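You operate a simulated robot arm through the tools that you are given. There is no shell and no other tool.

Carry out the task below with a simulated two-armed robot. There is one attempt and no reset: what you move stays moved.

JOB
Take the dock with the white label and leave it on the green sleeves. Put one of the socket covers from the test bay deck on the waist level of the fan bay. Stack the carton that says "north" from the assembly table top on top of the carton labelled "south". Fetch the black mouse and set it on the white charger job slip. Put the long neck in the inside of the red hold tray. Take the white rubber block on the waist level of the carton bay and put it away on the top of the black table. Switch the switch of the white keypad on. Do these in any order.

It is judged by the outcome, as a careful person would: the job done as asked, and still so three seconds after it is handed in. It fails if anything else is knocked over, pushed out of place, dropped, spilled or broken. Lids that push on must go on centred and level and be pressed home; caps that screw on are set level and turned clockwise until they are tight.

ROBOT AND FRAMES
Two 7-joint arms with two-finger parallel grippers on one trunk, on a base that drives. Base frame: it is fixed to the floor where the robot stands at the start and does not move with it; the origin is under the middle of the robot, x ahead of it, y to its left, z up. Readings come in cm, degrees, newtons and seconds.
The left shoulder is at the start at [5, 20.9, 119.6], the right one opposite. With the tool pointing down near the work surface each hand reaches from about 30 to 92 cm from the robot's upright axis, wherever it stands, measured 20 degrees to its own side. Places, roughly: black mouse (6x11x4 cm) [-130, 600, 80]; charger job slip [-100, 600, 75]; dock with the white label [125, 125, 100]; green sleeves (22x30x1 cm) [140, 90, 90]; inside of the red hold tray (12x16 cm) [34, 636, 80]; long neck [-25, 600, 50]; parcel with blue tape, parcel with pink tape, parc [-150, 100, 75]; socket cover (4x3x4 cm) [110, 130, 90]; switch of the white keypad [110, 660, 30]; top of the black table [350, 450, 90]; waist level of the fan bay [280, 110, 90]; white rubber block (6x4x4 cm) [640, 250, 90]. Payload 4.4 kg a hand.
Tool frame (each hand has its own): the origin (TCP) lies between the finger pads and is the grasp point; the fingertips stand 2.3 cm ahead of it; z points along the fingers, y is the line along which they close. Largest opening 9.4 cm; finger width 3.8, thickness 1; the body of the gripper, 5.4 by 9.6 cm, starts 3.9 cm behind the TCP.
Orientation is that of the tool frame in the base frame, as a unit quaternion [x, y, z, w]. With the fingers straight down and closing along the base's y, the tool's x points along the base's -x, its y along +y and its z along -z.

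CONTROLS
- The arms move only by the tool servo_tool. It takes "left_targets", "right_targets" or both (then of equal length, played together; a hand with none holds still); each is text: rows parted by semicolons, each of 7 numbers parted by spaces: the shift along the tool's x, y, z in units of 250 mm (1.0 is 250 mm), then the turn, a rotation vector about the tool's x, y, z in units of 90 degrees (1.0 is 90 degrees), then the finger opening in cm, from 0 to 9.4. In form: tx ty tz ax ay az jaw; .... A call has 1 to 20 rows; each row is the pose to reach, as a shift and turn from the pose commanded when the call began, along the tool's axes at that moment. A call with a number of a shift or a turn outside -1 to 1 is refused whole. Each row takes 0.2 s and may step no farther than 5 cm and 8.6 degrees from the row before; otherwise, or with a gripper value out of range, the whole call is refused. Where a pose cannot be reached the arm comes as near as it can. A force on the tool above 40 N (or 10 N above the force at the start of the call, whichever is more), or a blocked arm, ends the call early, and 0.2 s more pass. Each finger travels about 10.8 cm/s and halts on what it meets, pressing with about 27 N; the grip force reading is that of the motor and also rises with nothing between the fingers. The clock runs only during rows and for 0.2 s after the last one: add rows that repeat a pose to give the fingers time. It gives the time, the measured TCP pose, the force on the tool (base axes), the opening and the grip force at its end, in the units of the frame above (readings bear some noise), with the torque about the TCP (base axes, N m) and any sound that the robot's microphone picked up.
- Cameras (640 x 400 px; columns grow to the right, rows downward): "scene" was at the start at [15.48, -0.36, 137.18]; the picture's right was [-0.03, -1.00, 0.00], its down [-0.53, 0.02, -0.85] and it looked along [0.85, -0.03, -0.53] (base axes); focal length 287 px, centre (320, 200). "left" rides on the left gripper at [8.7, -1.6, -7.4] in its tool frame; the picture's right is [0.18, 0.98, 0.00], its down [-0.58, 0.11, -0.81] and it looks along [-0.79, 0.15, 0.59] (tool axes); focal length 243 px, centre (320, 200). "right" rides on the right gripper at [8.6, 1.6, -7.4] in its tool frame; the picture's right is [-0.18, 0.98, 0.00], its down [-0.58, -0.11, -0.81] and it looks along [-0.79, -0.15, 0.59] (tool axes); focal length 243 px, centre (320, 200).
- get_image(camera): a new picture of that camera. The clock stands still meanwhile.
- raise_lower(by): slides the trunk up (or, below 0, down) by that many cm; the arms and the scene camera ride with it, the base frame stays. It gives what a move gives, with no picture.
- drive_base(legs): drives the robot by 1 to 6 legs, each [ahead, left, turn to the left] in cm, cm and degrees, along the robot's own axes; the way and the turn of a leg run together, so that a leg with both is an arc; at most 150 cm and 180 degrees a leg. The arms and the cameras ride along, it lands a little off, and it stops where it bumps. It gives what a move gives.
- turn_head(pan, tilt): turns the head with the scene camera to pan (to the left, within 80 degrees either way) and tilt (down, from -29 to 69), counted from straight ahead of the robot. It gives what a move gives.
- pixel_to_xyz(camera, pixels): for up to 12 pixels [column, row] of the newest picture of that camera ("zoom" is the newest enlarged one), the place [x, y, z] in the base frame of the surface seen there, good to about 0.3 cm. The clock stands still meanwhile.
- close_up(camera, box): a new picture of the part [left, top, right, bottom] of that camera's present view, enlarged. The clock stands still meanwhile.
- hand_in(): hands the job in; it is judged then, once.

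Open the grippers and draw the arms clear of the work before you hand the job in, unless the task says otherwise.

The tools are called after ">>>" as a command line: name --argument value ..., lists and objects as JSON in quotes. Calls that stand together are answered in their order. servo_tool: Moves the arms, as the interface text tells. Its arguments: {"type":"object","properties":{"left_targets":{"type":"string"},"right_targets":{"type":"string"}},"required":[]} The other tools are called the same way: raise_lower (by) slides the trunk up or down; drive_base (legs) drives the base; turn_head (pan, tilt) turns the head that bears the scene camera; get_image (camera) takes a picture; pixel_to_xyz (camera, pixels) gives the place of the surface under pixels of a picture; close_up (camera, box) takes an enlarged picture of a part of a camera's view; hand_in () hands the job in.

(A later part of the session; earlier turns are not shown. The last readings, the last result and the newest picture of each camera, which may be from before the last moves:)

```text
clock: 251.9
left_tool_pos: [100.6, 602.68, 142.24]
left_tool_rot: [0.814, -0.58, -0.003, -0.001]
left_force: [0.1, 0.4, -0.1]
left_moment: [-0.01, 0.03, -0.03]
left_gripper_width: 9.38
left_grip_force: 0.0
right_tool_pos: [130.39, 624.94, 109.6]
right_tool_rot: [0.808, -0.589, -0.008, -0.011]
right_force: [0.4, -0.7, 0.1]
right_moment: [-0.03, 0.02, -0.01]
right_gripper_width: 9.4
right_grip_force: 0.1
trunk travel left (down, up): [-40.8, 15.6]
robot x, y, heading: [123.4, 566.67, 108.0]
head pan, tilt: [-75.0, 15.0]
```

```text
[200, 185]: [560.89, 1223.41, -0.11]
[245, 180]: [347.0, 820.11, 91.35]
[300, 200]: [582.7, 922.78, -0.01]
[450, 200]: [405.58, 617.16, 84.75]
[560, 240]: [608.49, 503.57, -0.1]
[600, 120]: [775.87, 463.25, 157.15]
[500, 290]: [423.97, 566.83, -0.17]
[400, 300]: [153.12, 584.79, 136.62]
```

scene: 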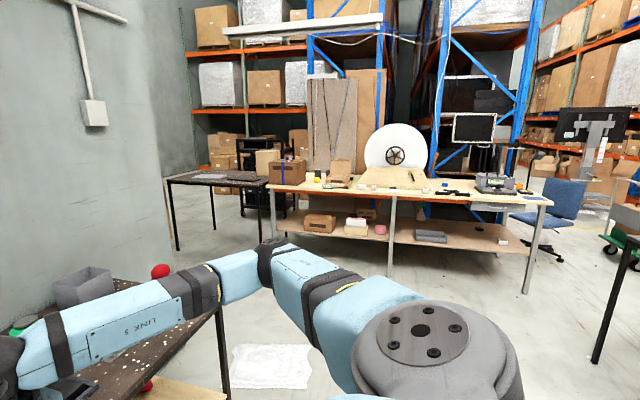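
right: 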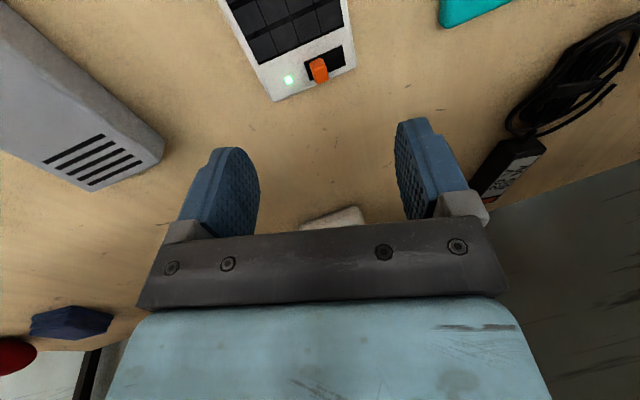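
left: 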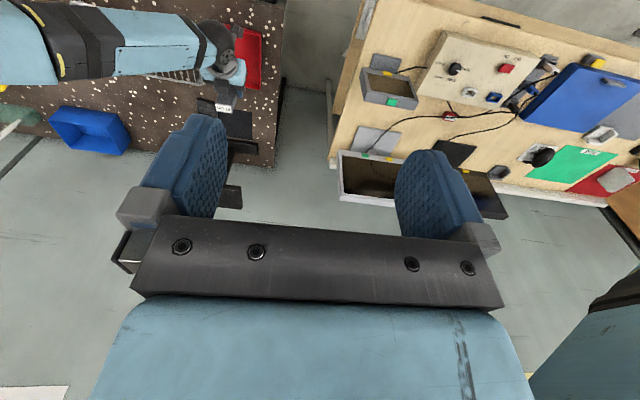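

I turn the base right 90° to face +u and look.

>>> drive_base --legs '[[-5, 0, 0], [0, 0, -90]]'

>>> turn_head --pan 0 --tilt 18

>>> get_image --camera "scene"

>>> turn_head --pan -50 --tilt 18

>>> get_image --camera "scene"

```text
clock: 256.6
left_tool_pos: [160.85, 584.93, 142.23]
left_tool_rot: [-0.164, 0.986, 0.001, 0.004]
left_force: [0.3, 0.6, 0.7]
left_moment: [-0.01, 0.0, -0.01]
left_gripper_width: 9.41
left_grip_force: 0.0
right_tool_pos: [182.97, 554.95, 109.65]
right_tool_rot: [-0.154, 0.988, -0.002, 0.014]
right_force: [-0.6, 1.2, 0.2]
right_moment: [0.0, -0.02, 0.01]
right_gripper_width: 9.42
right_grip_force: 0.0
trunk travel left (down, up): [-40.8, 15.6]
robot x, y, heading: [124.75, 561.98, 17.7]
head pan, tilt: [-75.0, 15.0]
```

```text
clock: 258.1
left_tool_pos: [160.75, 584.85, 142.2]
left_tool_rot: [-0.165, 0.986, 0.001, 0.004]
left_force: [-0.3, -0.6, 0.1]
left_moment: [0.03, 0.0, 0.03]
left_gripper_width: 9.41
left_grip_force: 0.0
right_tool_pos: [183.08, 554.96, 109.59]
right_tool_rot: [-0.154, 0.988, -0.002, 0.013]
right_force: [0.6, -0.1, 0.2]
right_moment: [0.0, 0.03, 0.01]
right_gripper_width: 9.41
right_grip_force: 0.0
trunk travel left (down, up): [-40.8, 15.6]
robot x, y, heading: [124.88, 562.13, 18.2]
head pan, tilt: [0.0, 18.0]
```

```text
taken
```

scene: 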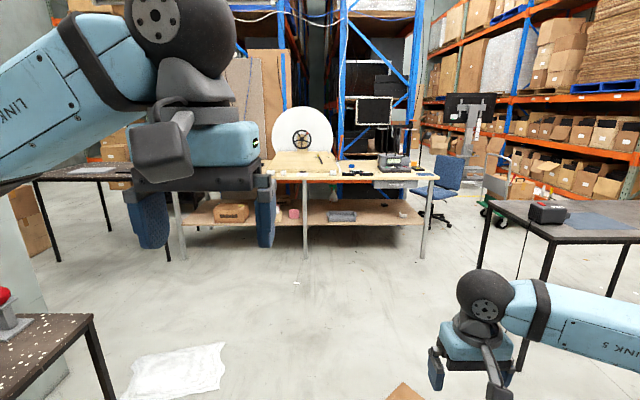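

```text
clock: 259.3
left_tool_pos: [160.74, 584.83, 142.1]
left_tool_rot: [-0.165, 0.986, 0.001, 0.004]
left_force: [0.4, -0.1, 0.1]
left_moment: [0.03, 0.0, 0.02]
left_gripper_width: 9.43
left_grip_force: 0.2
right_tool_pos: [183.0, 554.84, 109.56]
right_tool_rot: [-0.154, 0.988, -0.003, 0.014]
right_force: [-0.1, -0.3, -0.4]
right_moment: [0.0, -0.04, -0.02]
right_gripper_width: 9.41
right_grip_force: 0.2
trunk travel left (down, up): [-40.8, 15.6]
robot x, y, heading: [124.48, 562.64, 18.0]
head pan, tilt: [-50.0, 18.0]
```

```text
taken
```

scene: 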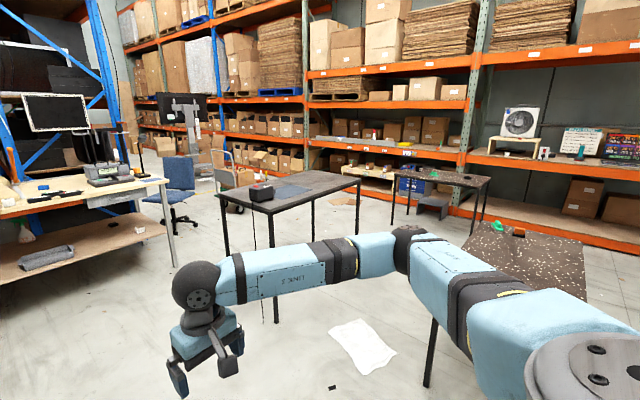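

Several dark tables. I measure each table's top and the bays behind.

>>> pixel_to_xyz --camera "scene" --pixels '[[300, 190], [335, 185], [440, 178], [470, 180], [530, 260], [500, 250], [580, 300], [400, 152], [520, 160], [340, 145], [600, 170], [265, 195]]'

>>> close_up --camera "scene" --box '[300, 80, 640, 292]'

```text
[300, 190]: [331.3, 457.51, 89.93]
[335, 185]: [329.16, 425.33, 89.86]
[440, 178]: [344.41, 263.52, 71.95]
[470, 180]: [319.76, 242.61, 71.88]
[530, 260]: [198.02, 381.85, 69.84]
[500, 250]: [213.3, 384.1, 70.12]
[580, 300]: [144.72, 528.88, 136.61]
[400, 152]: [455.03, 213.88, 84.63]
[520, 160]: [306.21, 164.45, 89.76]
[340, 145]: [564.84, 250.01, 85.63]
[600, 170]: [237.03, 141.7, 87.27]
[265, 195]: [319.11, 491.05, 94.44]
```

```text
1.88 times, centred on (470, 186) of scene
```

zoom: 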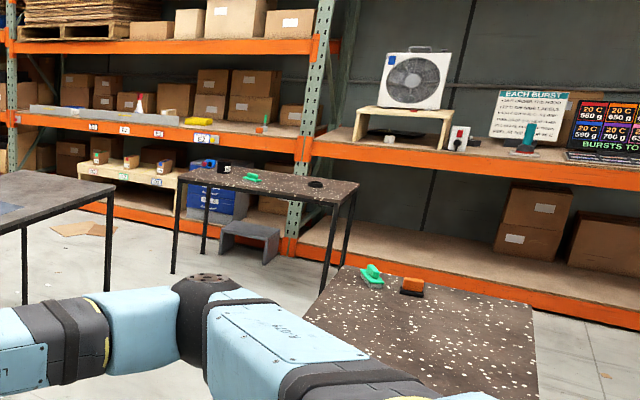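

The black table is the one at (330,450, z 90). I drive to an open spot between the tables and look around again.

>>> drive_base --legs '[[50, -85, 0]]'

>>> turn_head --pan -10 --tilt 20

>>> get_image --camera "scene"

>>> turn_head --pan -65 --tilt 20

>>> get_image --camera "scene"

```text
clock: 267.1
left_tool_pos: [233.7, 520.0, 142.25]
left_tool_rot: [-0.167, 0.986, 0.001, 0.004]
left_force: [0.6, -0.9, -0.6]
left_moment: [0.03, 0.02, 0.01]
left_gripper_width: 9.4
left_grip_force: 0.1
right_tool_pos: [255.95, 490.17, 109.67]
right_tool_rot: [-0.154, 0.988, -0.002, 0.013]
right_force: [0.5, 1.1, -0.7]
right_moment: [-0.03, 0.0, -0.01]
right_gripper_width: 9.37
right_grip_force: 0.1
trunk travel left (down, up): [-40.8, 15.6]
robot x, y, heading: [197.67, 497.38, 18.1]
head pan, tilt: [-50.0, 18.0]
```

```text
clock: 268.1
left_tool_pos: [233.76, 520.04, 142.05]
left_tool_rot: [-0.166, 0.986, 0.0, 0.003]
left_force: [-0.5, 0.4, -0.1]
left_moment: [-0.01, 0.0, -0.01]
left_gripper_width: 9.37
left_grip_force: 0.1
right_tool_pos: [255.87, 490.06, 109.66]
right_tool_rot: [-0.155, 0.988, -0.003, 0.014]
right_force: [-0.6, 0.2, 0.6]
right_moment: [0.01, 0.01, -0.03]
right_gripper_width: 9.41
right_grip_force: 0.1
trunk travel left (down, up): [-40.8, 15.6]
robot x, y, heading: [197.85, 497.24, 18.1]
head pan, tilt: [-10.0, 20.0]
```

```text
taken
```

scene: 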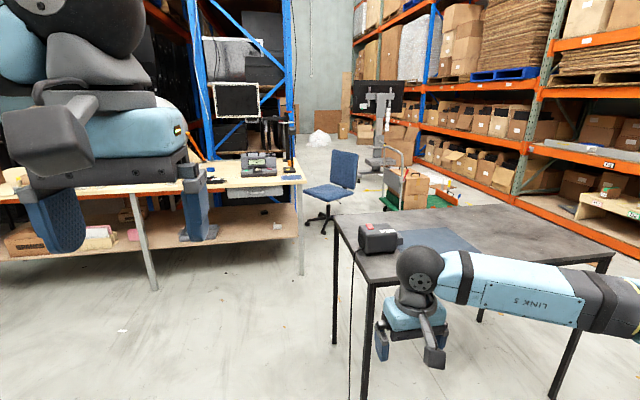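

```text
clock: 269.4
left_tool_pos: [233.84, 519.83, 142.25]
left_tool_rot: [-0.167, 0.986, 0.0, 0.004]
left_force: [0.4, -0.3, -0.3]
left_moment: [0.02, -0.03, 0.02]
left_gripper_width: 9.39
left_grip_force: 0.0
right_tool_pos: [255.98, 490.1, 109.58]
right_tool_rot: [-0.154, 0.988, -0.003, 0.013]
right_force: [-0.4, 0.0, -0.4]
right_moment: [0.01, 0.01, 0.02]
right_gripper_width: 9.39
right_grip_force: 0.2
trunk travel left (down, up): [-40.8, 15.6]
robot x, y, heading: [197.71, 497.24, 18.2]
head pan, tilt: [-65.0, 20.0]
```

```text
taken
```

scene: 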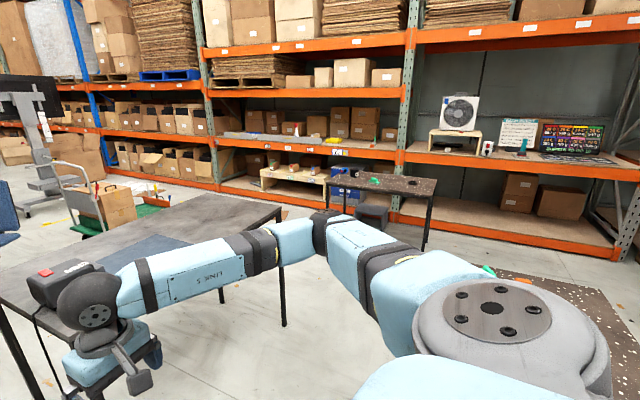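

I measure the black table corners, rack uprights and bay edges.

>>> pixel_to_xyz --camera "scene" --pixels '[[195, 192], [282, 207], [210, 150], [410, 170], [95, 130], [150, 132], [320, 150], [60, 160], [100, 205], [150, 200], [430, 185], [330, 180]]'

>>> close_up --camera "scene" --box '[80, 80, 260, 200]'

>>> close_up --camera "scene" --box '[200, 80, 420, 220]'

```text
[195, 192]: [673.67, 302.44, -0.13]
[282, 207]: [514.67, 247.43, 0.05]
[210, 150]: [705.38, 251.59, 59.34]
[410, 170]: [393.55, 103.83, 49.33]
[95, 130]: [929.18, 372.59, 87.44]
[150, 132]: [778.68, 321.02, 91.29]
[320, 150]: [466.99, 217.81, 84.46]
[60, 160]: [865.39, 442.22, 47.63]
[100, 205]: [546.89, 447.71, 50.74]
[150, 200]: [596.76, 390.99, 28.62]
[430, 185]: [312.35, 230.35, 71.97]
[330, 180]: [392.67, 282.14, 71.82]
```

```text
3.33 times, centred on (170, 140) of scene
```

zoom: 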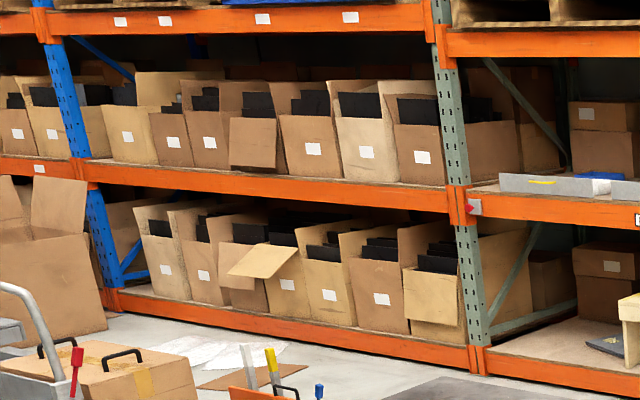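

```text
2.86 times, centred on (310, 150) of scene
```

zoom: 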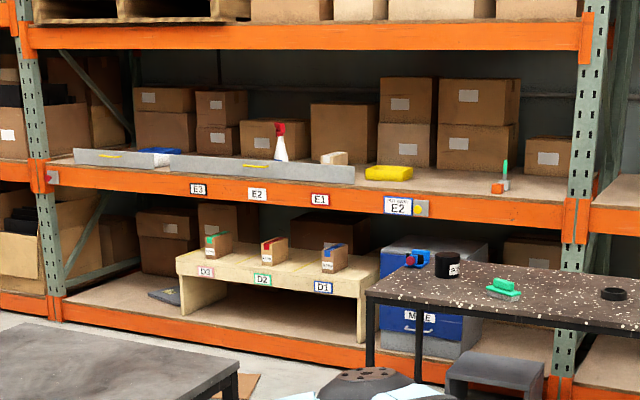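

A small whitish block lies on the deck at (333,158) of the last zoom. I look closer.

>>> close_up --camera "scene" --box '[270, 110, 350, 160]'

>>> pixel_to_xyz --camera "zoom" --pixels '[[365, 195], [380, 200], [210, 180], [480, 240], [100, 220], [200, 240], [560, 250], [365, 185], [330, 220], [420, 190]]'

```text
8.00 times, centred on (310, 135) of scene
```

zoom: 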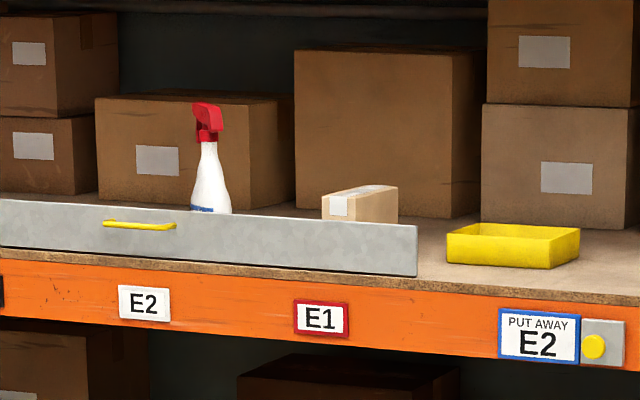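

```text
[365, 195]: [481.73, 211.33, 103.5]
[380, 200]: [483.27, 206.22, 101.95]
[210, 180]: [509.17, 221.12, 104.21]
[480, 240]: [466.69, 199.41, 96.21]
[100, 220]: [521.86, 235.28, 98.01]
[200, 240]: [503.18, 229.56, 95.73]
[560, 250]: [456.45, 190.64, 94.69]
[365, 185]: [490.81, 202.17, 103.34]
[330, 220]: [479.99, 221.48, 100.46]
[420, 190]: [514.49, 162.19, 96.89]
```

That is a carton behind a grey sliding panel; the block should be further left. First I measure the black table's corners to plan a path.

>>> turn_head --pan -20 --tilt 30

>>> get_image --camera "scene"

>>> pixel_to_xyz --camera "scene" --pixels '[[285, 170], [455, 150], [300, 200], [330, 215], [240, 170], [350, 130], [585, 190], [500, 165], [270, 145], [390, 160], [320, 175], [560, 210]]'

```text
clock: 270.5
left_tool_pos: [233.73, 520.11, 142.09]
left_tool_rot: [-0.166, 0.986, 0.001, 0.003]
left_force: [0.9, -0.5, 0.4]
left_moment: [0.0, 0.0, -0.03]
left_gripper_width: 9.41
left_grip_force: 0.0
right_tool_pos: [255.95, 490.18, 109.57]
right_tool_rot: [-0.155, 0.988, -0.002, 0.014]
right_force: [0.2, -0.4, 0.0]
right_moment: [0.05, 0.03, -0.01]
right_gripper_width: 9.43
right_grip_force: 0.0
trunk travel left (down, up): [-40.8, 15.6]
robot x, y, heading: [197.87, 497.37, 18.2]
head pan, tilt: [-20.0, 30.0]
```

```text
taken
```

scene: 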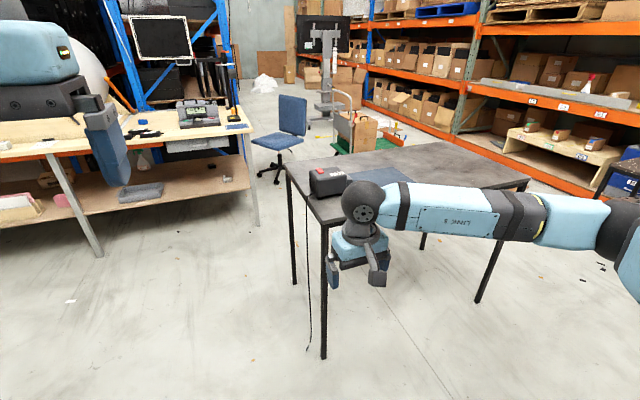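

```text
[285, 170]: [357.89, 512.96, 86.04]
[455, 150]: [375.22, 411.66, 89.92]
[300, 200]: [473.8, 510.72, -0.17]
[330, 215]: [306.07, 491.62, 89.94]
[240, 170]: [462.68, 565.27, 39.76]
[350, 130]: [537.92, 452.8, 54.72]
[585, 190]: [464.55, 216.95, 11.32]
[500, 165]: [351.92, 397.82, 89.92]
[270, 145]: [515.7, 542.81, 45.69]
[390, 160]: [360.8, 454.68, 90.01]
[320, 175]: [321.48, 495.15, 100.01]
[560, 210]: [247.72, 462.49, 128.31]
```

I check the extents of the speckled table to my right before driving between the tables.

>>> turn_head --pan -78 --tilt 35

>>> get_image --camera "scene"

>>> pixel_to_xyz --camera "scene" --pixels '[[420, 190], [440, 185], [390, 200], [560, 200], [400, 220], [450, 200], [500, 185], [350, 130], [250, 130], [300, 130]]'

```text
clock: 271.8
left_tool_pos: [233.77, 520.0, 142.25]
left_tool_rot: [-0.165, 0.986, 0.0, 0.004]
left_force: [0.1, -0.2, -0.1]
left_moment: [0.0, -0.03, 0.0]
left_gripper_width: 9.41
left_grip_force: 0.1
right_tool_pos: [255.97, 490.23, 109.54]
right_tool_rot: [-0.155, 0.988, -0.002, 0.014]
right_force: [0.3, -0.5, 0.3]
right_moment: [0.03, -0.02, -0.01]
right_gripper_width: 9.4
right_grip_force: 0.0
trunk travel left (down, up): [-40.8, 15.6]
robot x, y, heading: [197.88, 497.3, 18.4]
head pan, tilt: [-78.0, 35.0]
```

```text
taken
```

scene: 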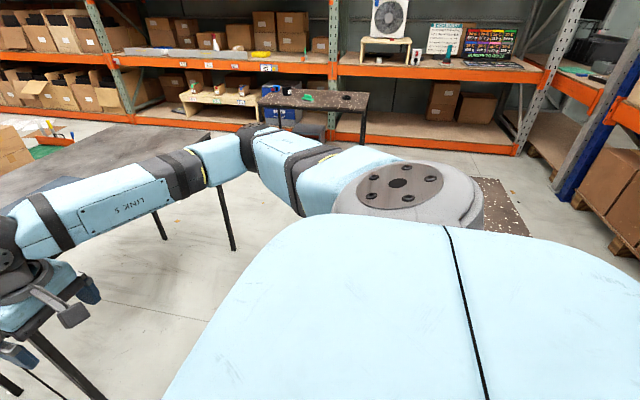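

```text
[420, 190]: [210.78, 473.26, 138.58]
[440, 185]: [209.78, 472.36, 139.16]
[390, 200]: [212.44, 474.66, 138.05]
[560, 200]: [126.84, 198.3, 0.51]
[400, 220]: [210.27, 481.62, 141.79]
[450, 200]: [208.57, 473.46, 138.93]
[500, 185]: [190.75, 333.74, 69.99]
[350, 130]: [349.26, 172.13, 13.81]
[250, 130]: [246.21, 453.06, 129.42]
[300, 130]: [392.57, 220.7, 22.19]
```

I turn to face −v (right 90°) and look directly at the passage between the tables.

>>> drive_base --legs '[[0, 0, -89.7]]'

>>> turn_head --pan 20 --tilt 30

>>> get_image --camera "scene"

>>> pixel_to_xyz --camera "scene" --pixels '[[320, 250], [400, 300], [450, 250], [500, 250], [350, 200], [300, 200], [250, 200], [200, 250], [150, 200], [420, 200], [480, 180]]'

```text
clock: 275.9
left_tool_pos: [221.39, 461.95, 142.23]
left_tool_rot: [0.568, 0.823, -0.003, 0.002]
left_force: [-0.2, -0.8, -0.7]
left_moment: [0.04, -0.02, -0.03]
left_gripper_width: 9.41
left_grip_force: 0.1
right_tool_pos: [192.19, 438.94, 109.65]
right_tool_rot: [0.579, 0.815, -0.012, 0.008]
right_force: [0.1, 0.0, -0.1]
right_moment: [0.0, -0.02, -0.01]
right_gripper_width: 9.38
right_grip_force: 0.0
trunk travel left (down, up): [-40.8, 15.6]
robot x, y, heading: [197.99, 497.22, -70.7]
head pan, tilt: [-78.0, 35.0]
```

```text
clock: 277.7
left_tool_pos: [221.4, 461.78, 142.19]
left_tool_rot: [0.569, 0.822, -0.002, 0.004]
left_force: [-0.1, 0.4, 0.1]
left_moment: [0.02, -0.02, -0.01]
left_gripper_width: 9.4
left_grip_force: 0.1
right_tool_pos: [192.16, 438.96, 109.57]
right_tool_rot: [0.578, 0.816, -0.012, 0.009]
right_force: [0.5, -1.1, -0.4]
right_moment: [-0.02, -0.03, 0.0]
right_gripper_width: 9.43
right_grip_force: 0.0
trunk travel left (down, up): [-40.8, 15.6]
robot x, y, heading: [197.81, 497.27, -70.3]
head pan, tilt: [20.0, 30.0]
```

```text
taken
```

scene: 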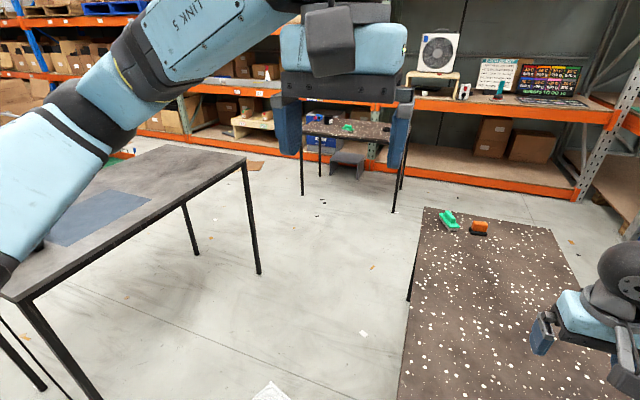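

```text
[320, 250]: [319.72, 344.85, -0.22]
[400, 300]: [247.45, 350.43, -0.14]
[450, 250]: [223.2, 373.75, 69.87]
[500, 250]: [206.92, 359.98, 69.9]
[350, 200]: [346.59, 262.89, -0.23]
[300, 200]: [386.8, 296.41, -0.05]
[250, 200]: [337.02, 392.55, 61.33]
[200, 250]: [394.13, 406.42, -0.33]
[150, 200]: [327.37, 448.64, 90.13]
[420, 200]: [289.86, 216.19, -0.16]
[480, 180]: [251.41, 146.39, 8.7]
```

I move left 50 cm and then ahead between the tables, stopping midway.

>>> pixel_to_xyz --camera "scene" --pixels '[[60, 130], [80, 160], [120, 60], [20, 200], [425, 210], [414, 260], [408, 330], [545, 228]]'

>>> drive_base --legs '[[0, 50, -1], [100, 0, 0]]'

>>> get_image --camera "scene"

```text
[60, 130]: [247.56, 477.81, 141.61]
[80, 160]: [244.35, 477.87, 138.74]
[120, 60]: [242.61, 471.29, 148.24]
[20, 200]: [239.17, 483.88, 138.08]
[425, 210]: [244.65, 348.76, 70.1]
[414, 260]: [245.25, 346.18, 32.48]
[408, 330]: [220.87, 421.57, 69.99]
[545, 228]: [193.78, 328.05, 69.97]
```

```text
clock: 287.5
left_tool_pos: [303.46, 383.82, 142.25]
left_tool_rot: [0.564, 0.826, -0.001, 0.004]
left_force: [0.9, 0.0, 0.4]
left_moment: [-0.01, 0.02, 0.02]
left_gripper_width: 9.42
left_grip_force: 0.0
right_tool_pos: [274.59, 360.47, 109.61]
right_tool_rot: [0.572, 0.82, -0.012, 0.009]
right_force: [-0.1, -0.1, -1.0]
right_moment: [-0.01, 0.0, -0.01]
right_gripper_width: 9.4
right_grip_force: 0.0
trunk travel left (down, up): [-40.8, 15.6]
robot x, y, heading: [279.54, 419.03, -69.5]
head pan, tilt: [20.0, 30.0]
```

```text
taken
```

scene: 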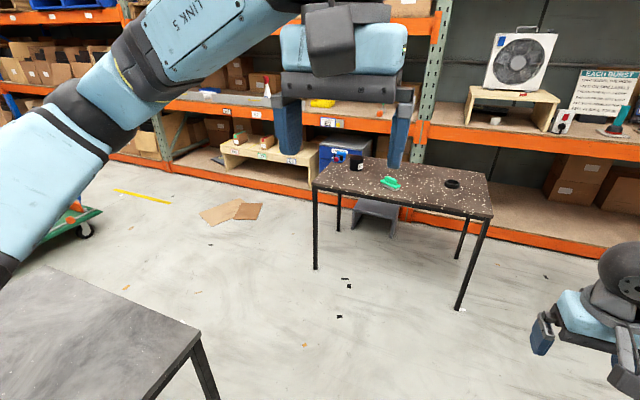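

Clear ahead. I go on to v≈205, then slide left along the racks to about u≈640.

>>> drive_base --legs '[[0, 0, -2], [105, 0, 0], [0, 130, 0], [0, 110, 0]]'

>>> turn_head --pan 0 --tilt 20

>>> get_image --camera "scene"

>>> turn_head --pan 40 --tilt 20

>>> get_image --camera "scene"

```text
clock: 311.6
left_tool_pos: [542.92, 355.9, 142.18]
left_tool_rot: [0.567, 0.824, -0.001, 0.003]
left_force: [0.2, -1.2, 0.1]
left_moment: [0.01, -0.01, 0.0]
left_gripper_width: 9.38
left_grip_force: 0.1
right_tool_pos: [513.86, 332.72, 109.49]
right_tool_rot: [0.576, 0.817, -0.011, 0.01]
right_force: [0.2, -0.4, 0.0]
right_moment: [-0.05, -0.07, 0.0]
right_gripper_width: 9.38
right_grip_force: 0.1
trunk travel left (down, up): [-40.8, 15.6]
robot x, y, heading: [519.01, 391.01, -70.0]
head pan, tilt: [20.0, 30.0]
stopped in leg 4: the robot was blocked; the commanded pose is now the measured one
```

```text
clock: 312.4
left_tool_pos: [543.14, 356.09, 142.16]
left_tool_rot: [0.566, 0.824, -0.002, 0.003]
left_force: [-0.5, 0.1, 0.3]
left_moment: [-0.02, 0.0, -0.03]
left_gripper_width: 9.39
left_grip_force: 0.1
right_tool_pos: [513.92, 332.82, 109.77]
right_tool_rot: [0.575, 0.818, -0.012, 0.009]
right_force: [0.5, 0.1, 0.3]
right_moment: [0.01, -0.02, -0.01]
right_gripper_width: 9.42
right_grip_force: 0.0
trunk travel left (down, up): [-40.8, 15.6]
robot x, y, heading: [518.87, 391.43, -70.0]
head pan, tilt: [0.0, 20.0]
```

```text
taken
```

scene: 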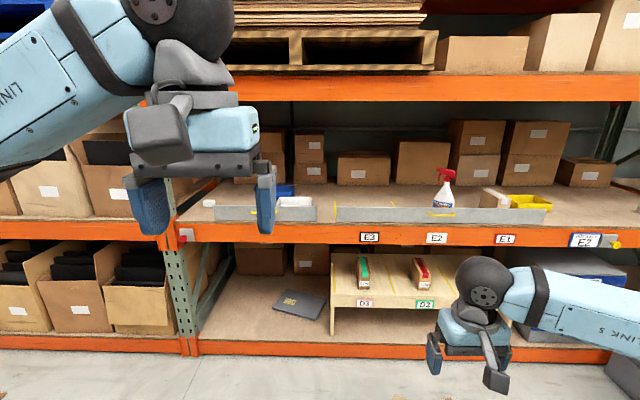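

```text
clock: 313.5
left_tool_pos: [542.99, 355.87, 142.3]
left_tool_rot: [0.566, 0.824, -0.002, 0.003]
left_force: [-1.2, -0.5, 0.0]
left_moment: [-0.01, 0.01, 0.02]
left_gripper_width: 9.41
left_grip_force: 0.0
right_tool_pos: [514.0, 332.94, 109.66]
right_tool_rot: [0.575, 0.818, -0.012, 0.009]
right_force: [1.0, 0.9, 0.7]
right_moment: [0.02, 0.01, 0.02]
right_gripper_width: 9.4
right_grip_force: 0.2
trunk travel left (down, up): [-40.8, 15.6]
robot x, y, heading: [519.3, 391.38, -70.0]
head pan, tilt: [40.0, 20.0]
```

```text
taken
```

scene: 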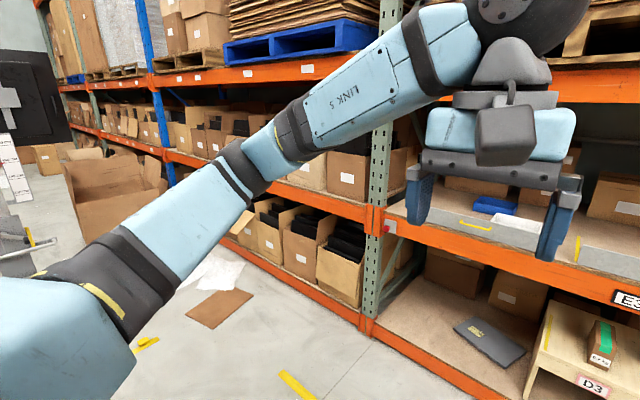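

The base was blocked at left; I look to the left to see what it met.

>>> turn_head --pan 80 --tilt 35

>>> get_image --camera "scene"

>>> get_image --camera "left"

```text
clock: 314.6
left_tool_pos: [543.07, 356.05, 142.24]
left_tool_rot: [0.566, 0.824, -0.002, 0.002]
left_force: [0.0, 0.2, -1.2]
left_moment: [0.05, -0.01, 0.02]
left_gripper_width: 9.39
left_grip_force: 0.1
right_tool_pos: [513.98, 332.84, 109.7]
right_tool_rot: [0.576, 0.818, -0.012, 0.009]
right_force: [-0.5, 0.5, 0.1]
right_moment: [0.02, 0.0, 0.0]
right_gripper_width: 9.4
right_grip_force: 0.1
trunk travel left (down, up): [-40.8, 15.6]
robot x, y, heading: [518.88, 391.35, -70.1]
head pan, tilt: [80.0, 35.0]
```

```text
taken
```

scene: 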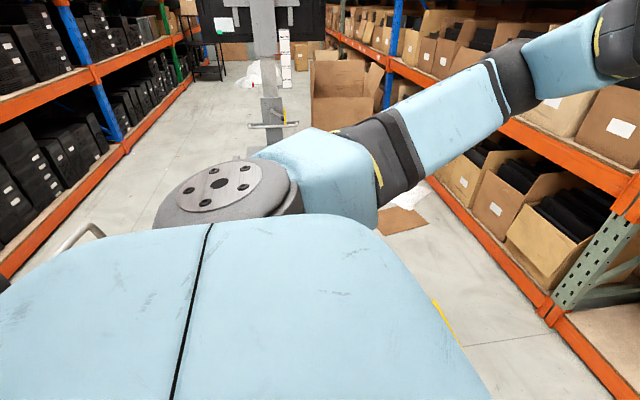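

```text
taken
```

left: 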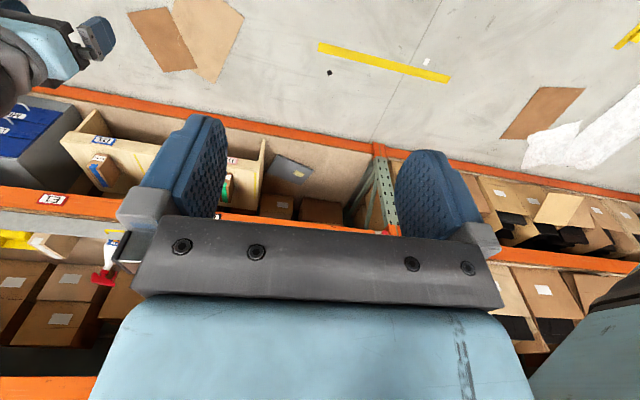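

The base touched the green trolley's side at my left. I now look at the bay deck where a small white object is seen at (208,203) in the forward view.

>>> turn_head --pan 10 --tilt 20

>>> close_up --camera "scene" --box '[200, 160, 400, 260]'

>>> close_up --camera "scene" --box '[0, 150, 220, 260]'

```text
clock: 316.0
left_tool_pos: [543.06, 356.02, 142.17]
left_tool_rot: [0.567, 0.824, -0.002, 0.003]
left_force: [0.6, 0.3, -0.4]
left_moment: [0.01, -0.01, 0.03]
left_gripper_width: 9.4
left_grip_force: 0.0
right_tool_pos: [513.96, 332.91, 109.7]
right_tool_rot: [0.576, 0.817, -0.012, 0.009]
right_force: [0.0, -0.1, 0.1]
right_moment: [0.02, 0.02, 0.02]
right_gripper_width: 9.39
right_grip_force: 0.1
trunk travel left (down, up): [-40.8, 15.6]
robot x, y, heading: [519.44, 391.21, -70.2]
head pan, tilt: [10.0, 20.0]
```

```text
3.20 times, centred on (300, 210) of scene
```

zoom: 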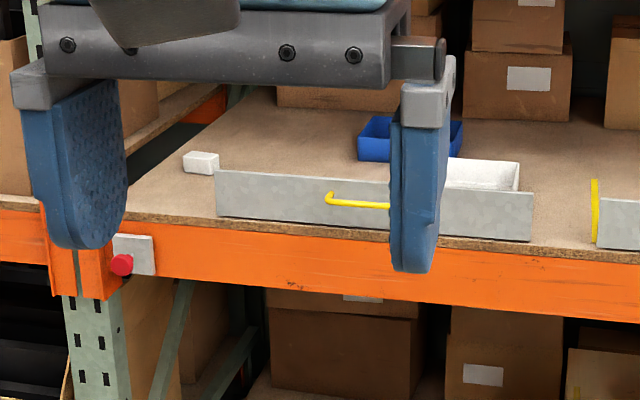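

```text
2.91 times, centred on (110, 205) of scene
```

zoom: 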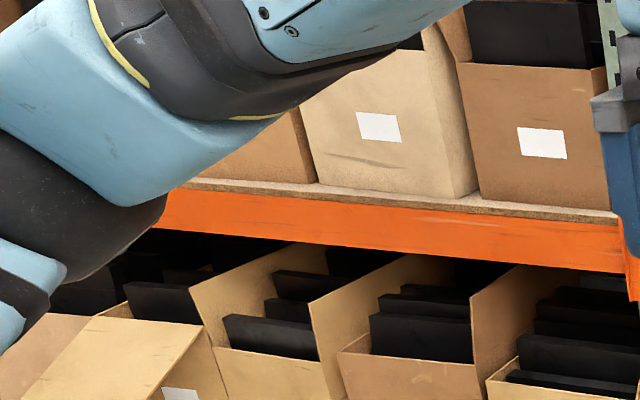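

The white rubber block sits at (200,163) in the first zoom, left of the grey panel. I measure it.

>>> close_up --camera "scene" --box '[240, 190, 300, 240]'

>>> pixel_to_xyz --camera "zoom" --pixels '[[205, 155], [240, 155], [200, 185], [245, 190], [180, 165], [275, 175], [275, 260], [225, 150], [225, 200], [160, 210], [160, 280], [225, 170]]'

```text
8.00 times, centred on (270, 215) of scene
```

zoom: 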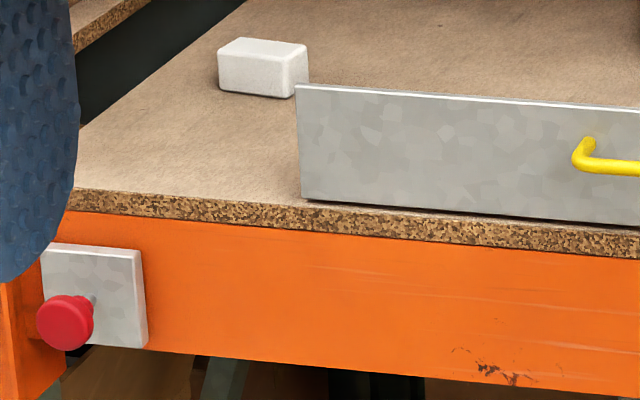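

```text
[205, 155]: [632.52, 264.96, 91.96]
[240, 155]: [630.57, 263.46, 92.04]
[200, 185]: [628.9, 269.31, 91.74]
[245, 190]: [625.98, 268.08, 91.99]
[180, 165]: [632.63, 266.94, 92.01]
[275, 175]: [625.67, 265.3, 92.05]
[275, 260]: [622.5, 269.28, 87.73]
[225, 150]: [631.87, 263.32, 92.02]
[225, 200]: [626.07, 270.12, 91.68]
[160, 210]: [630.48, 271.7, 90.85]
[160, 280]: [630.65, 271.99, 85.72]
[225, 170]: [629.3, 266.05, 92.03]
```

The block spans (218–308, 38–98) in this zoom; I query it.

>>> pixel_to_xyz --camera "zoom" --pixels '[[235, 43], [300, 48], [222, 55], [290, 60], [225, 85], [288, 92], [302, 75], [260, 75], [262, 50], [300, 92], [300, 190], [80, 190]]'

```text
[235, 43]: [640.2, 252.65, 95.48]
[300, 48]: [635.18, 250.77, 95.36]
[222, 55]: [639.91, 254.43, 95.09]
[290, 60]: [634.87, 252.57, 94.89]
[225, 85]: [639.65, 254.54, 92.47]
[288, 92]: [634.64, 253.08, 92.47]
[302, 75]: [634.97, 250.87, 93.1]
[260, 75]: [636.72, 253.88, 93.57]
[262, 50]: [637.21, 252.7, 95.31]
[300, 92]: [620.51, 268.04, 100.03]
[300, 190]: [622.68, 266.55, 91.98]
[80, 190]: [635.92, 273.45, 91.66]
```

Block centre ≈(637.4, 252.5), top z 95.4, on the 92-high deck. I move forward first (away from the trolley), then left to face it.

>>> drive_base --legs '[[0, 0, -1.3], [86, 0, 0], [0, 48, 0]]'

>>> turn_head --pan 10 --tilt 45

>>> get_image --camera "scene"

>>> turn_head --pan 80 --tilt 30

>>> get_image --camera "scene"

```text
clock: 325.2
left_tool_pos: [614.89, 288.62, 142.08]
left_tool_rot: [0.58, 0.815, -0.002, 0.003]
left_force: [0.4, -0.4, -0.5]
left_moment: [-0.04, 0.0, 0.04]
left_gripper_width: 9.42
left_grip_force: 0.0
right_tool_pos: [584.99, 266.4, 109.65]
right_tool_rot: [0.588, 0.808, -0.013, 0.008]
right_force: [-0.6, 0.3, 0.6]
right_moment: [-0.03, -0.01, 0.0]
right_gripper_width: 9.41
right_grip_force: 0.0
trunk travel left (down, up): [-40.8, 15.6]
robot x, y, heading: [592.08, 324.69, -72.0]
head pan, tilt: [10.0, 20.0]
```

```text
clock: 326.1
left_tool_pos: [614.88, 288.65, 142.28]
left_tool_rot: [0.579, 0.815, -0.003, 0.003]
left_force: [-1.0, 0.4, -0.6]
left_moment: [0.01, 0.02, 0.01]
left_gripper_width: 9.39
left_grip_force: 0.0
right_tool_pos: [585.12, 266.45, 109.67]
right_tool_rot: [0.588, 0.808, -0.012, 0.009]
right_force: [-0.2, -0.2, -0.8]
right_moment: [-0.01, 0.03, -0.02]
right_gripper_width: 9.4
right_grip_force: 0.0
trunk travel left (down, up): [-40.8, 15.6]
robot x, y, heading: [592.49, 324.61, -71.7]
head pan, tilt: [10.0, 45.0]
```

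```text
taken
```

scene: 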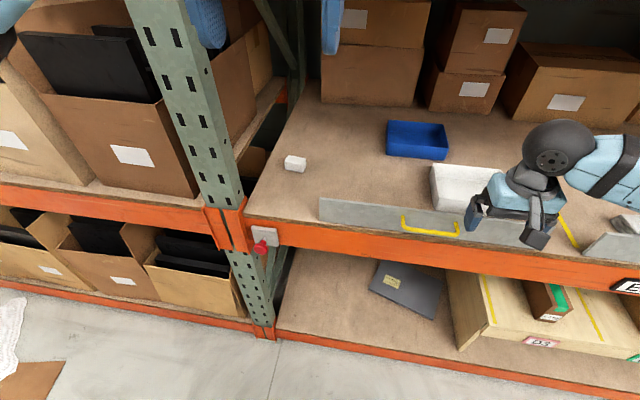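

```text
clock: 327.5
left_tool_pos: [614.86, 288.62, 142.15]
left_tool_rot: [0.579, 0.815, -0.002, 0.003]
left_force: [-0.9, 0.1, -0.1]
left_moment: [0.01, -0.03, 0.0]
left_gripper_width: 9.4
left_grip_force: 0.1
right_tool_pos: [585.04, 266.31, 109.69]
right_tool_rot: [0.589, 0.808, -0.011, 0.008]
right_force: [-0.2, -0.9, -0.2]
right_moment: [0.04, 0.02, 0.02]
right_gripper_width: 9.41
right_grip_force: 0.0
trunk travel left (down, up): [-40.8, 15.6]
robot x, y, heading: [592.41, 324.62, -72.0]
head pan, tilt: [80.0, 30.0]
```

```text
taken
```

scene: 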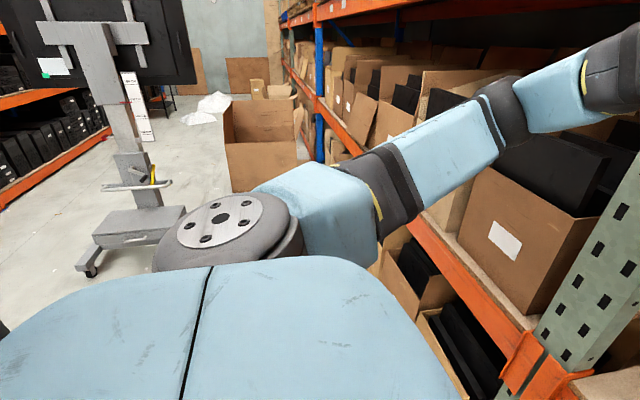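

I consider using the right hand to avoid the upright; I measure the upright and the cardboard on the floor.

>>> turn_head --pan 10 --tilt 45

>>> get_image --camera "scene"

>>> pixel_to_xyz --camera "scene" --pixels '[[185, 60], [210, 180], [225, 150], [240, 200], [30, 370], [10, 330], [60, 370], [295, 160], [325, 200], [320, 220], [260, 250], [290, 165]]'

```text
clock: 328.9
left_tool_pos: [614.84, 288.67, 142.18]
left_tool_rot: [0.579, 0.815, -0.003, 0.003]
left_force: [1.0, 0.0, 0.8]
left_moment: [0.0, 0.04, 0.03]
left_gripper_width: 9.41
left_grip_force: 0.1
right_tool_pos: [585.08, 266.4, 109.57]
right_tool_rot: [0.589, 0.808, -0.012, 0.009]
right_force: [0.6, -0.5, -0.3]
right_moment: [-0.01, -0.05, -0.03]
right_gripper_width: 9.4
right_grip_force: 0.1
trunk travel left (down, up): [-40.8, 15.6]
robot x, y, heading: [591.9, 324.55, -72.1]
head pan, tilt: [10.0, 45.0]
```

```text
taken
```

scene: 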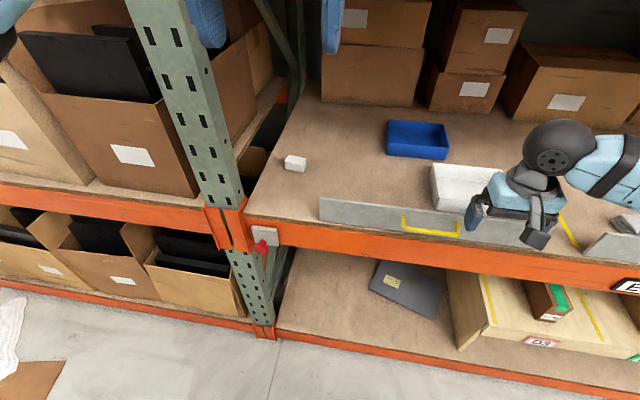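

```text
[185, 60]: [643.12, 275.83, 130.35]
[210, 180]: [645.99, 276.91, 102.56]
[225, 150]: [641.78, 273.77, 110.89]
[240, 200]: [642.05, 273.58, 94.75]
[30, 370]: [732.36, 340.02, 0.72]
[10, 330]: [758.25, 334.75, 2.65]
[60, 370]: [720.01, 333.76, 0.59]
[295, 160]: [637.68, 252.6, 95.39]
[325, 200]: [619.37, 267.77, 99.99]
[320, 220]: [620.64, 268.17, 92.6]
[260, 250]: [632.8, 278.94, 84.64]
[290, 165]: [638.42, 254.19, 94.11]
```

I use the right hand: drive left 37 cm, ahead 8 cm.

>>> drive_base --legs '[[0, 37, 0.5], [8, 0, 0]]'

>>> turn_head --pan -10 --tilt 45

>>> get_image --camera "scene"

>>> close_up --camera "scene" --box '[280, 120, 420, 220]'

```text
clock: 333.3
left_tool_pos: [652.27, 292.85, 142.28]
left_tool_rot: [0.576, 0.818, -0.002, 0.003]
left_force: [0.4, 0.7, -0.3]
left_moment: [0.03, 0.01, 0.01]
left_gripper_width: 9.4
left_grip_force: 0.0
right_tool_pos: [622.63, 270.3, 109.66]
right_tool_rot: [0.585, 0.811, -0.013, 0.009]
right_force: [0.0, 0.6, 0.8]
right_moment: [-0.04, -0.02, -0.01]
right_gripper_width: 9.41
right_grip_force: 0.1
trunk travel left (down, up): [-40.8, 15.6]
robot x, y, heading: [629.25, 328.85, -71.3]
head pan, tilt: [10.0, 45.0]
```

```text
clock: 334.2
left_tool_pos: [652.18, 292.82, 142.24]
left_tool_rot: [0.576, 0.817, -0.002, 0.003]
left_force: [0.6, 0.0, -0.3]
left_moment: [0.01, 0.03, -0.01]
left_gripper_width: 9.4
left_grip_force: 0.0
right_tool_pos: [622.64, 270.42, 109.57]
right_tool_rot: [0.586, 0.81, -0.012, 0.009]
right_force: [-1.1, 0.5, 0.7]
right_moment: [-0.01, 0.0, 0.0]
right_gripper_width: 9.41
right_grip_force: 0.0
trunk travel left (down, up): [-40.8, 15.6]
robot x, y, heading: [629.1, 328.93, -71.4]
head pan, tilt: [-10.0, 45.0]
```

```text
taken
```

scene: 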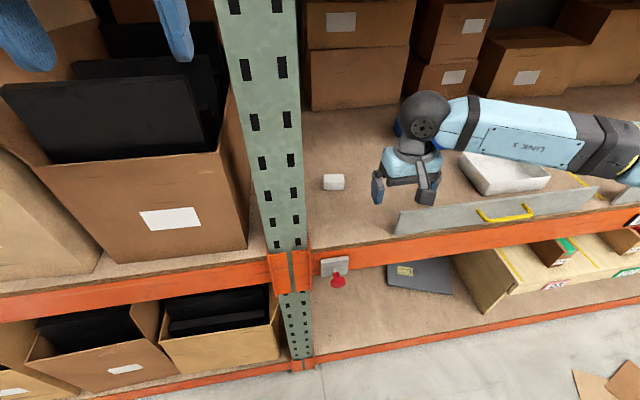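

```text
4.00 times, centred on (350, 170) of scene
```

zoom: 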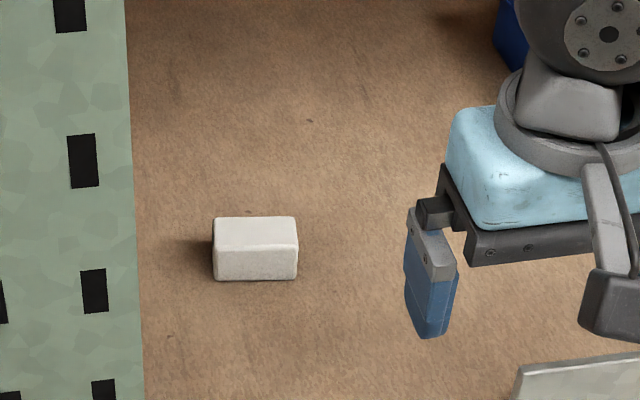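

I get precise block corners.

>>> pixel_to_xyz --camera "zoom" --pixels '[[220, 222], [290, 221], [217, 245], [293, 244], [255, 233], [216, 265], [293, 265], [255, 278]]'

```text
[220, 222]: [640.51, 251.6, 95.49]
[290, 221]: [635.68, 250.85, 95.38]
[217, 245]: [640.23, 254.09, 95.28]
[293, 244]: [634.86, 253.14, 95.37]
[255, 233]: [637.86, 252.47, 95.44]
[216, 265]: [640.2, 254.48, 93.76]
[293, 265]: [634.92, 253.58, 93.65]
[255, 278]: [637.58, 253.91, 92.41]
```

Block is at ~10° orientation, centre ≈(637.7, 252.5). I bring the right hand above it.

>>> servo_tool --right_targets "-0.145 0.058 0 0 0 0.015 9.4; -0.29 0.116 0 0 0 0.03 9.4; -0.434 0.174 0.05 0 0 0.045 9.4; -0.579 0.232 0.1 0 0 0.06 9.4; -0.724 0.29 0.18 0 0 0.075 9.4; -0.868 0.348 0.264 0 0 0.091 9.4; -0.868 0.348 0.264 0 0 0.091 9.4"

>>> get_image --camera "right"

>>> close_up --camera "scene" --box '[260, 80, 420, 220]'

```text
clock: 335.8
left_tool_pos: [652.35, 292.92, 142.26]
left_tool_rot: [0.576, 0.817, -0.002, 0.003]
left_force: [-0.7, 0.1, -0.6]
left_moment: [0.0, -0.04, -0.01]
left_gripper_width: 9.4
left_grip_force: 0.0
right_tool_pos: [637.61, 252.32, 103.63]
right_tool_rot: [0.642, 0.766, -0.01, 0.01]
right_force: [0.0, -0.5, 0.1]
right_moment: [-0.03, -0.04, 0.01]
right_gripper_width: 9.41
right_grip_force: 0.1
trunk travel left (down, up): [-40.8, 15.6]
robot x, y, heading: [629.34, 328.63, -71.5]
head pan, tilt: [-10.0, 45.0]
```

```text
taken
```

right: 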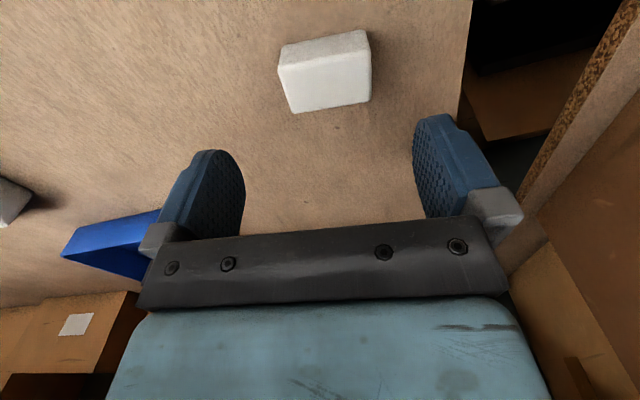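

```text
2.86 times, centred on (340, 150) of scene
```

zoom: 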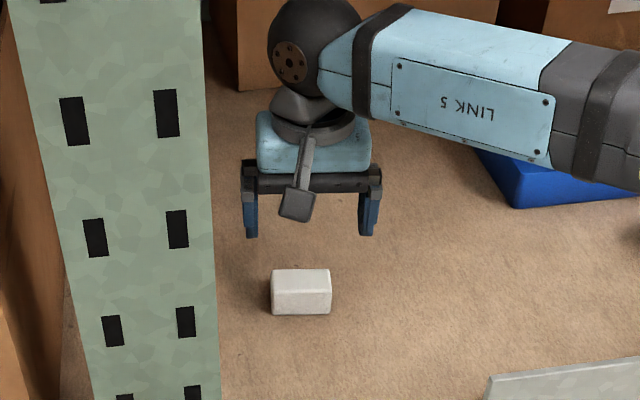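

Aligned. I descend to z≈95 and close on the block.

>>> servo_tool --right_targets "0.008 0.003 0.12 0 0 0 9.4; 0.016 0.006 0.24 0 0 0 9.4; 0.016 0.006 0.345 0 0 0 9.4; 0.016 0.006 0.345 0 0 0 9.4; 0.016 0.006 0.345 0 0 0 7; 0.016 0.006 0.345 0 0 0 5; 0.016 0.006 0.345 0 0 0 4; 0.016 0.006 0.345 0 0 0 4"

>>> get_image --camera "right"

```text
clock: 337.6
left_tool_pos: [652.27, 292.82, 142.26]
left_tool_rot: [0.577, 0.817, -0.003, 0.003]
left_force: [-0.1, 0.2, -0.1]
left_moment: [-0.03, -0.02, 0.02]
left_gripper_width: 9.41
left_grip_force: 0.1
right_tool_pos: [637.72, 252.47, 94.77]
right_tool_rot: [0.642, 0.766, -0.011, 0.01]
right_force: [0.2, 1.0, 0.9]
right_moment: [-0.01, 0.04, -0.03]
right_gripper_width: 5.93
right_grip_force: 27.1
trunk travel left (down, up): [-40.8, 15.6]
robot x, y, heading: [629.58, 328.96, -71.4]
head pan, tilt: [-10.0, 45.0]
```

```text
taken
```

right: 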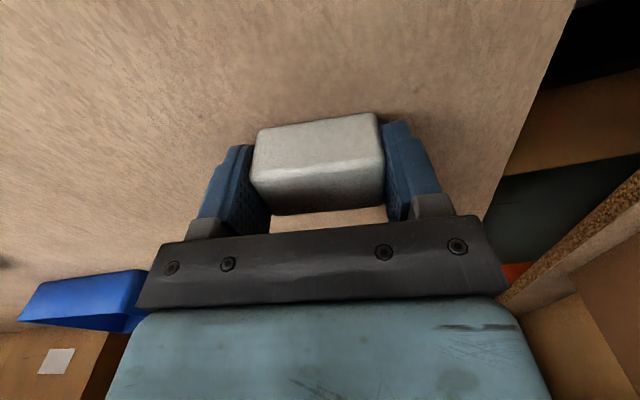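

Gripped (5.9 cm). I lift and draw it out toward me.

>>> servo_tool --right_targets "0 0 -0.08 0 0 0 4; 0 0 -0.25 0 0 0 4; 0 0 -0.43 0 0 0 4; 0 0 -0.6 0 0 0 4; 0.15 0 -0.7 0 0 0 4; 0.3 0 -0.75 0 0 0 4; 0.47 -0.1 -0.75 0 0 0 4; 0.63 -0.15 -0.75 0 0 0 4; 0.8 -0.15 -0.75 0 0 0 4; 0.9 -0.15 -0.75 0 0 0 4; 0.9 -0.15 -0.75 0 0 0 4"

>>> get_image --camera "right"

>>> get_image --camera "scene"

```text
clock: 340.0
left_tool_pos: [652.25, 292.82, 142.21]
left_tool_rot: [0.576, 0.817, -0.003, 0.002]
left_force: [0.1, -0.1, 0.0]
left_moment: [-0.02, -0.01, 0.0]
left_gripper_width: 9.42
left_grip_force: 0.0
right_tool_pos: [630.27, 274.29, 112.93]
right_tool_rot: [0.642, 0.767, -0.011, 0.009]
right_force: [-0.6, -0.2, -1.5]
right_moment: [0.01, 0.01, -0.01]
right_gripper_width: 5.95
right_grip_force: 26.8
trunk travel left (down, up): [-40.8, 15.6]
robot x, y, heading: [629.1, 328.82, -71.2]
head pan, tilt: [-10.0, 45.0]
```

```text
taken
```

right: 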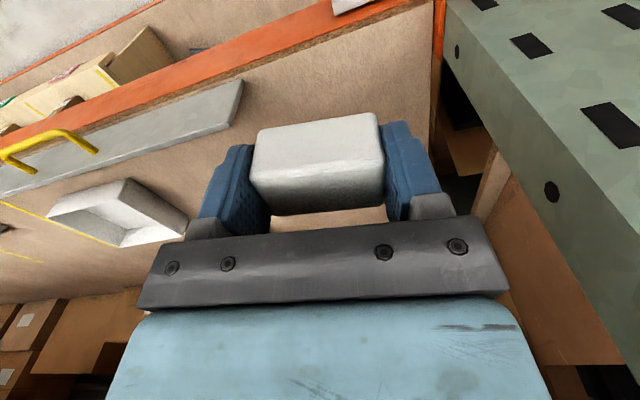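

```text
taken
```

scene: 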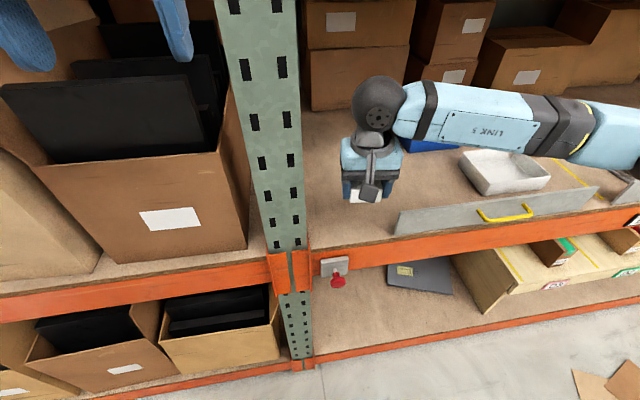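

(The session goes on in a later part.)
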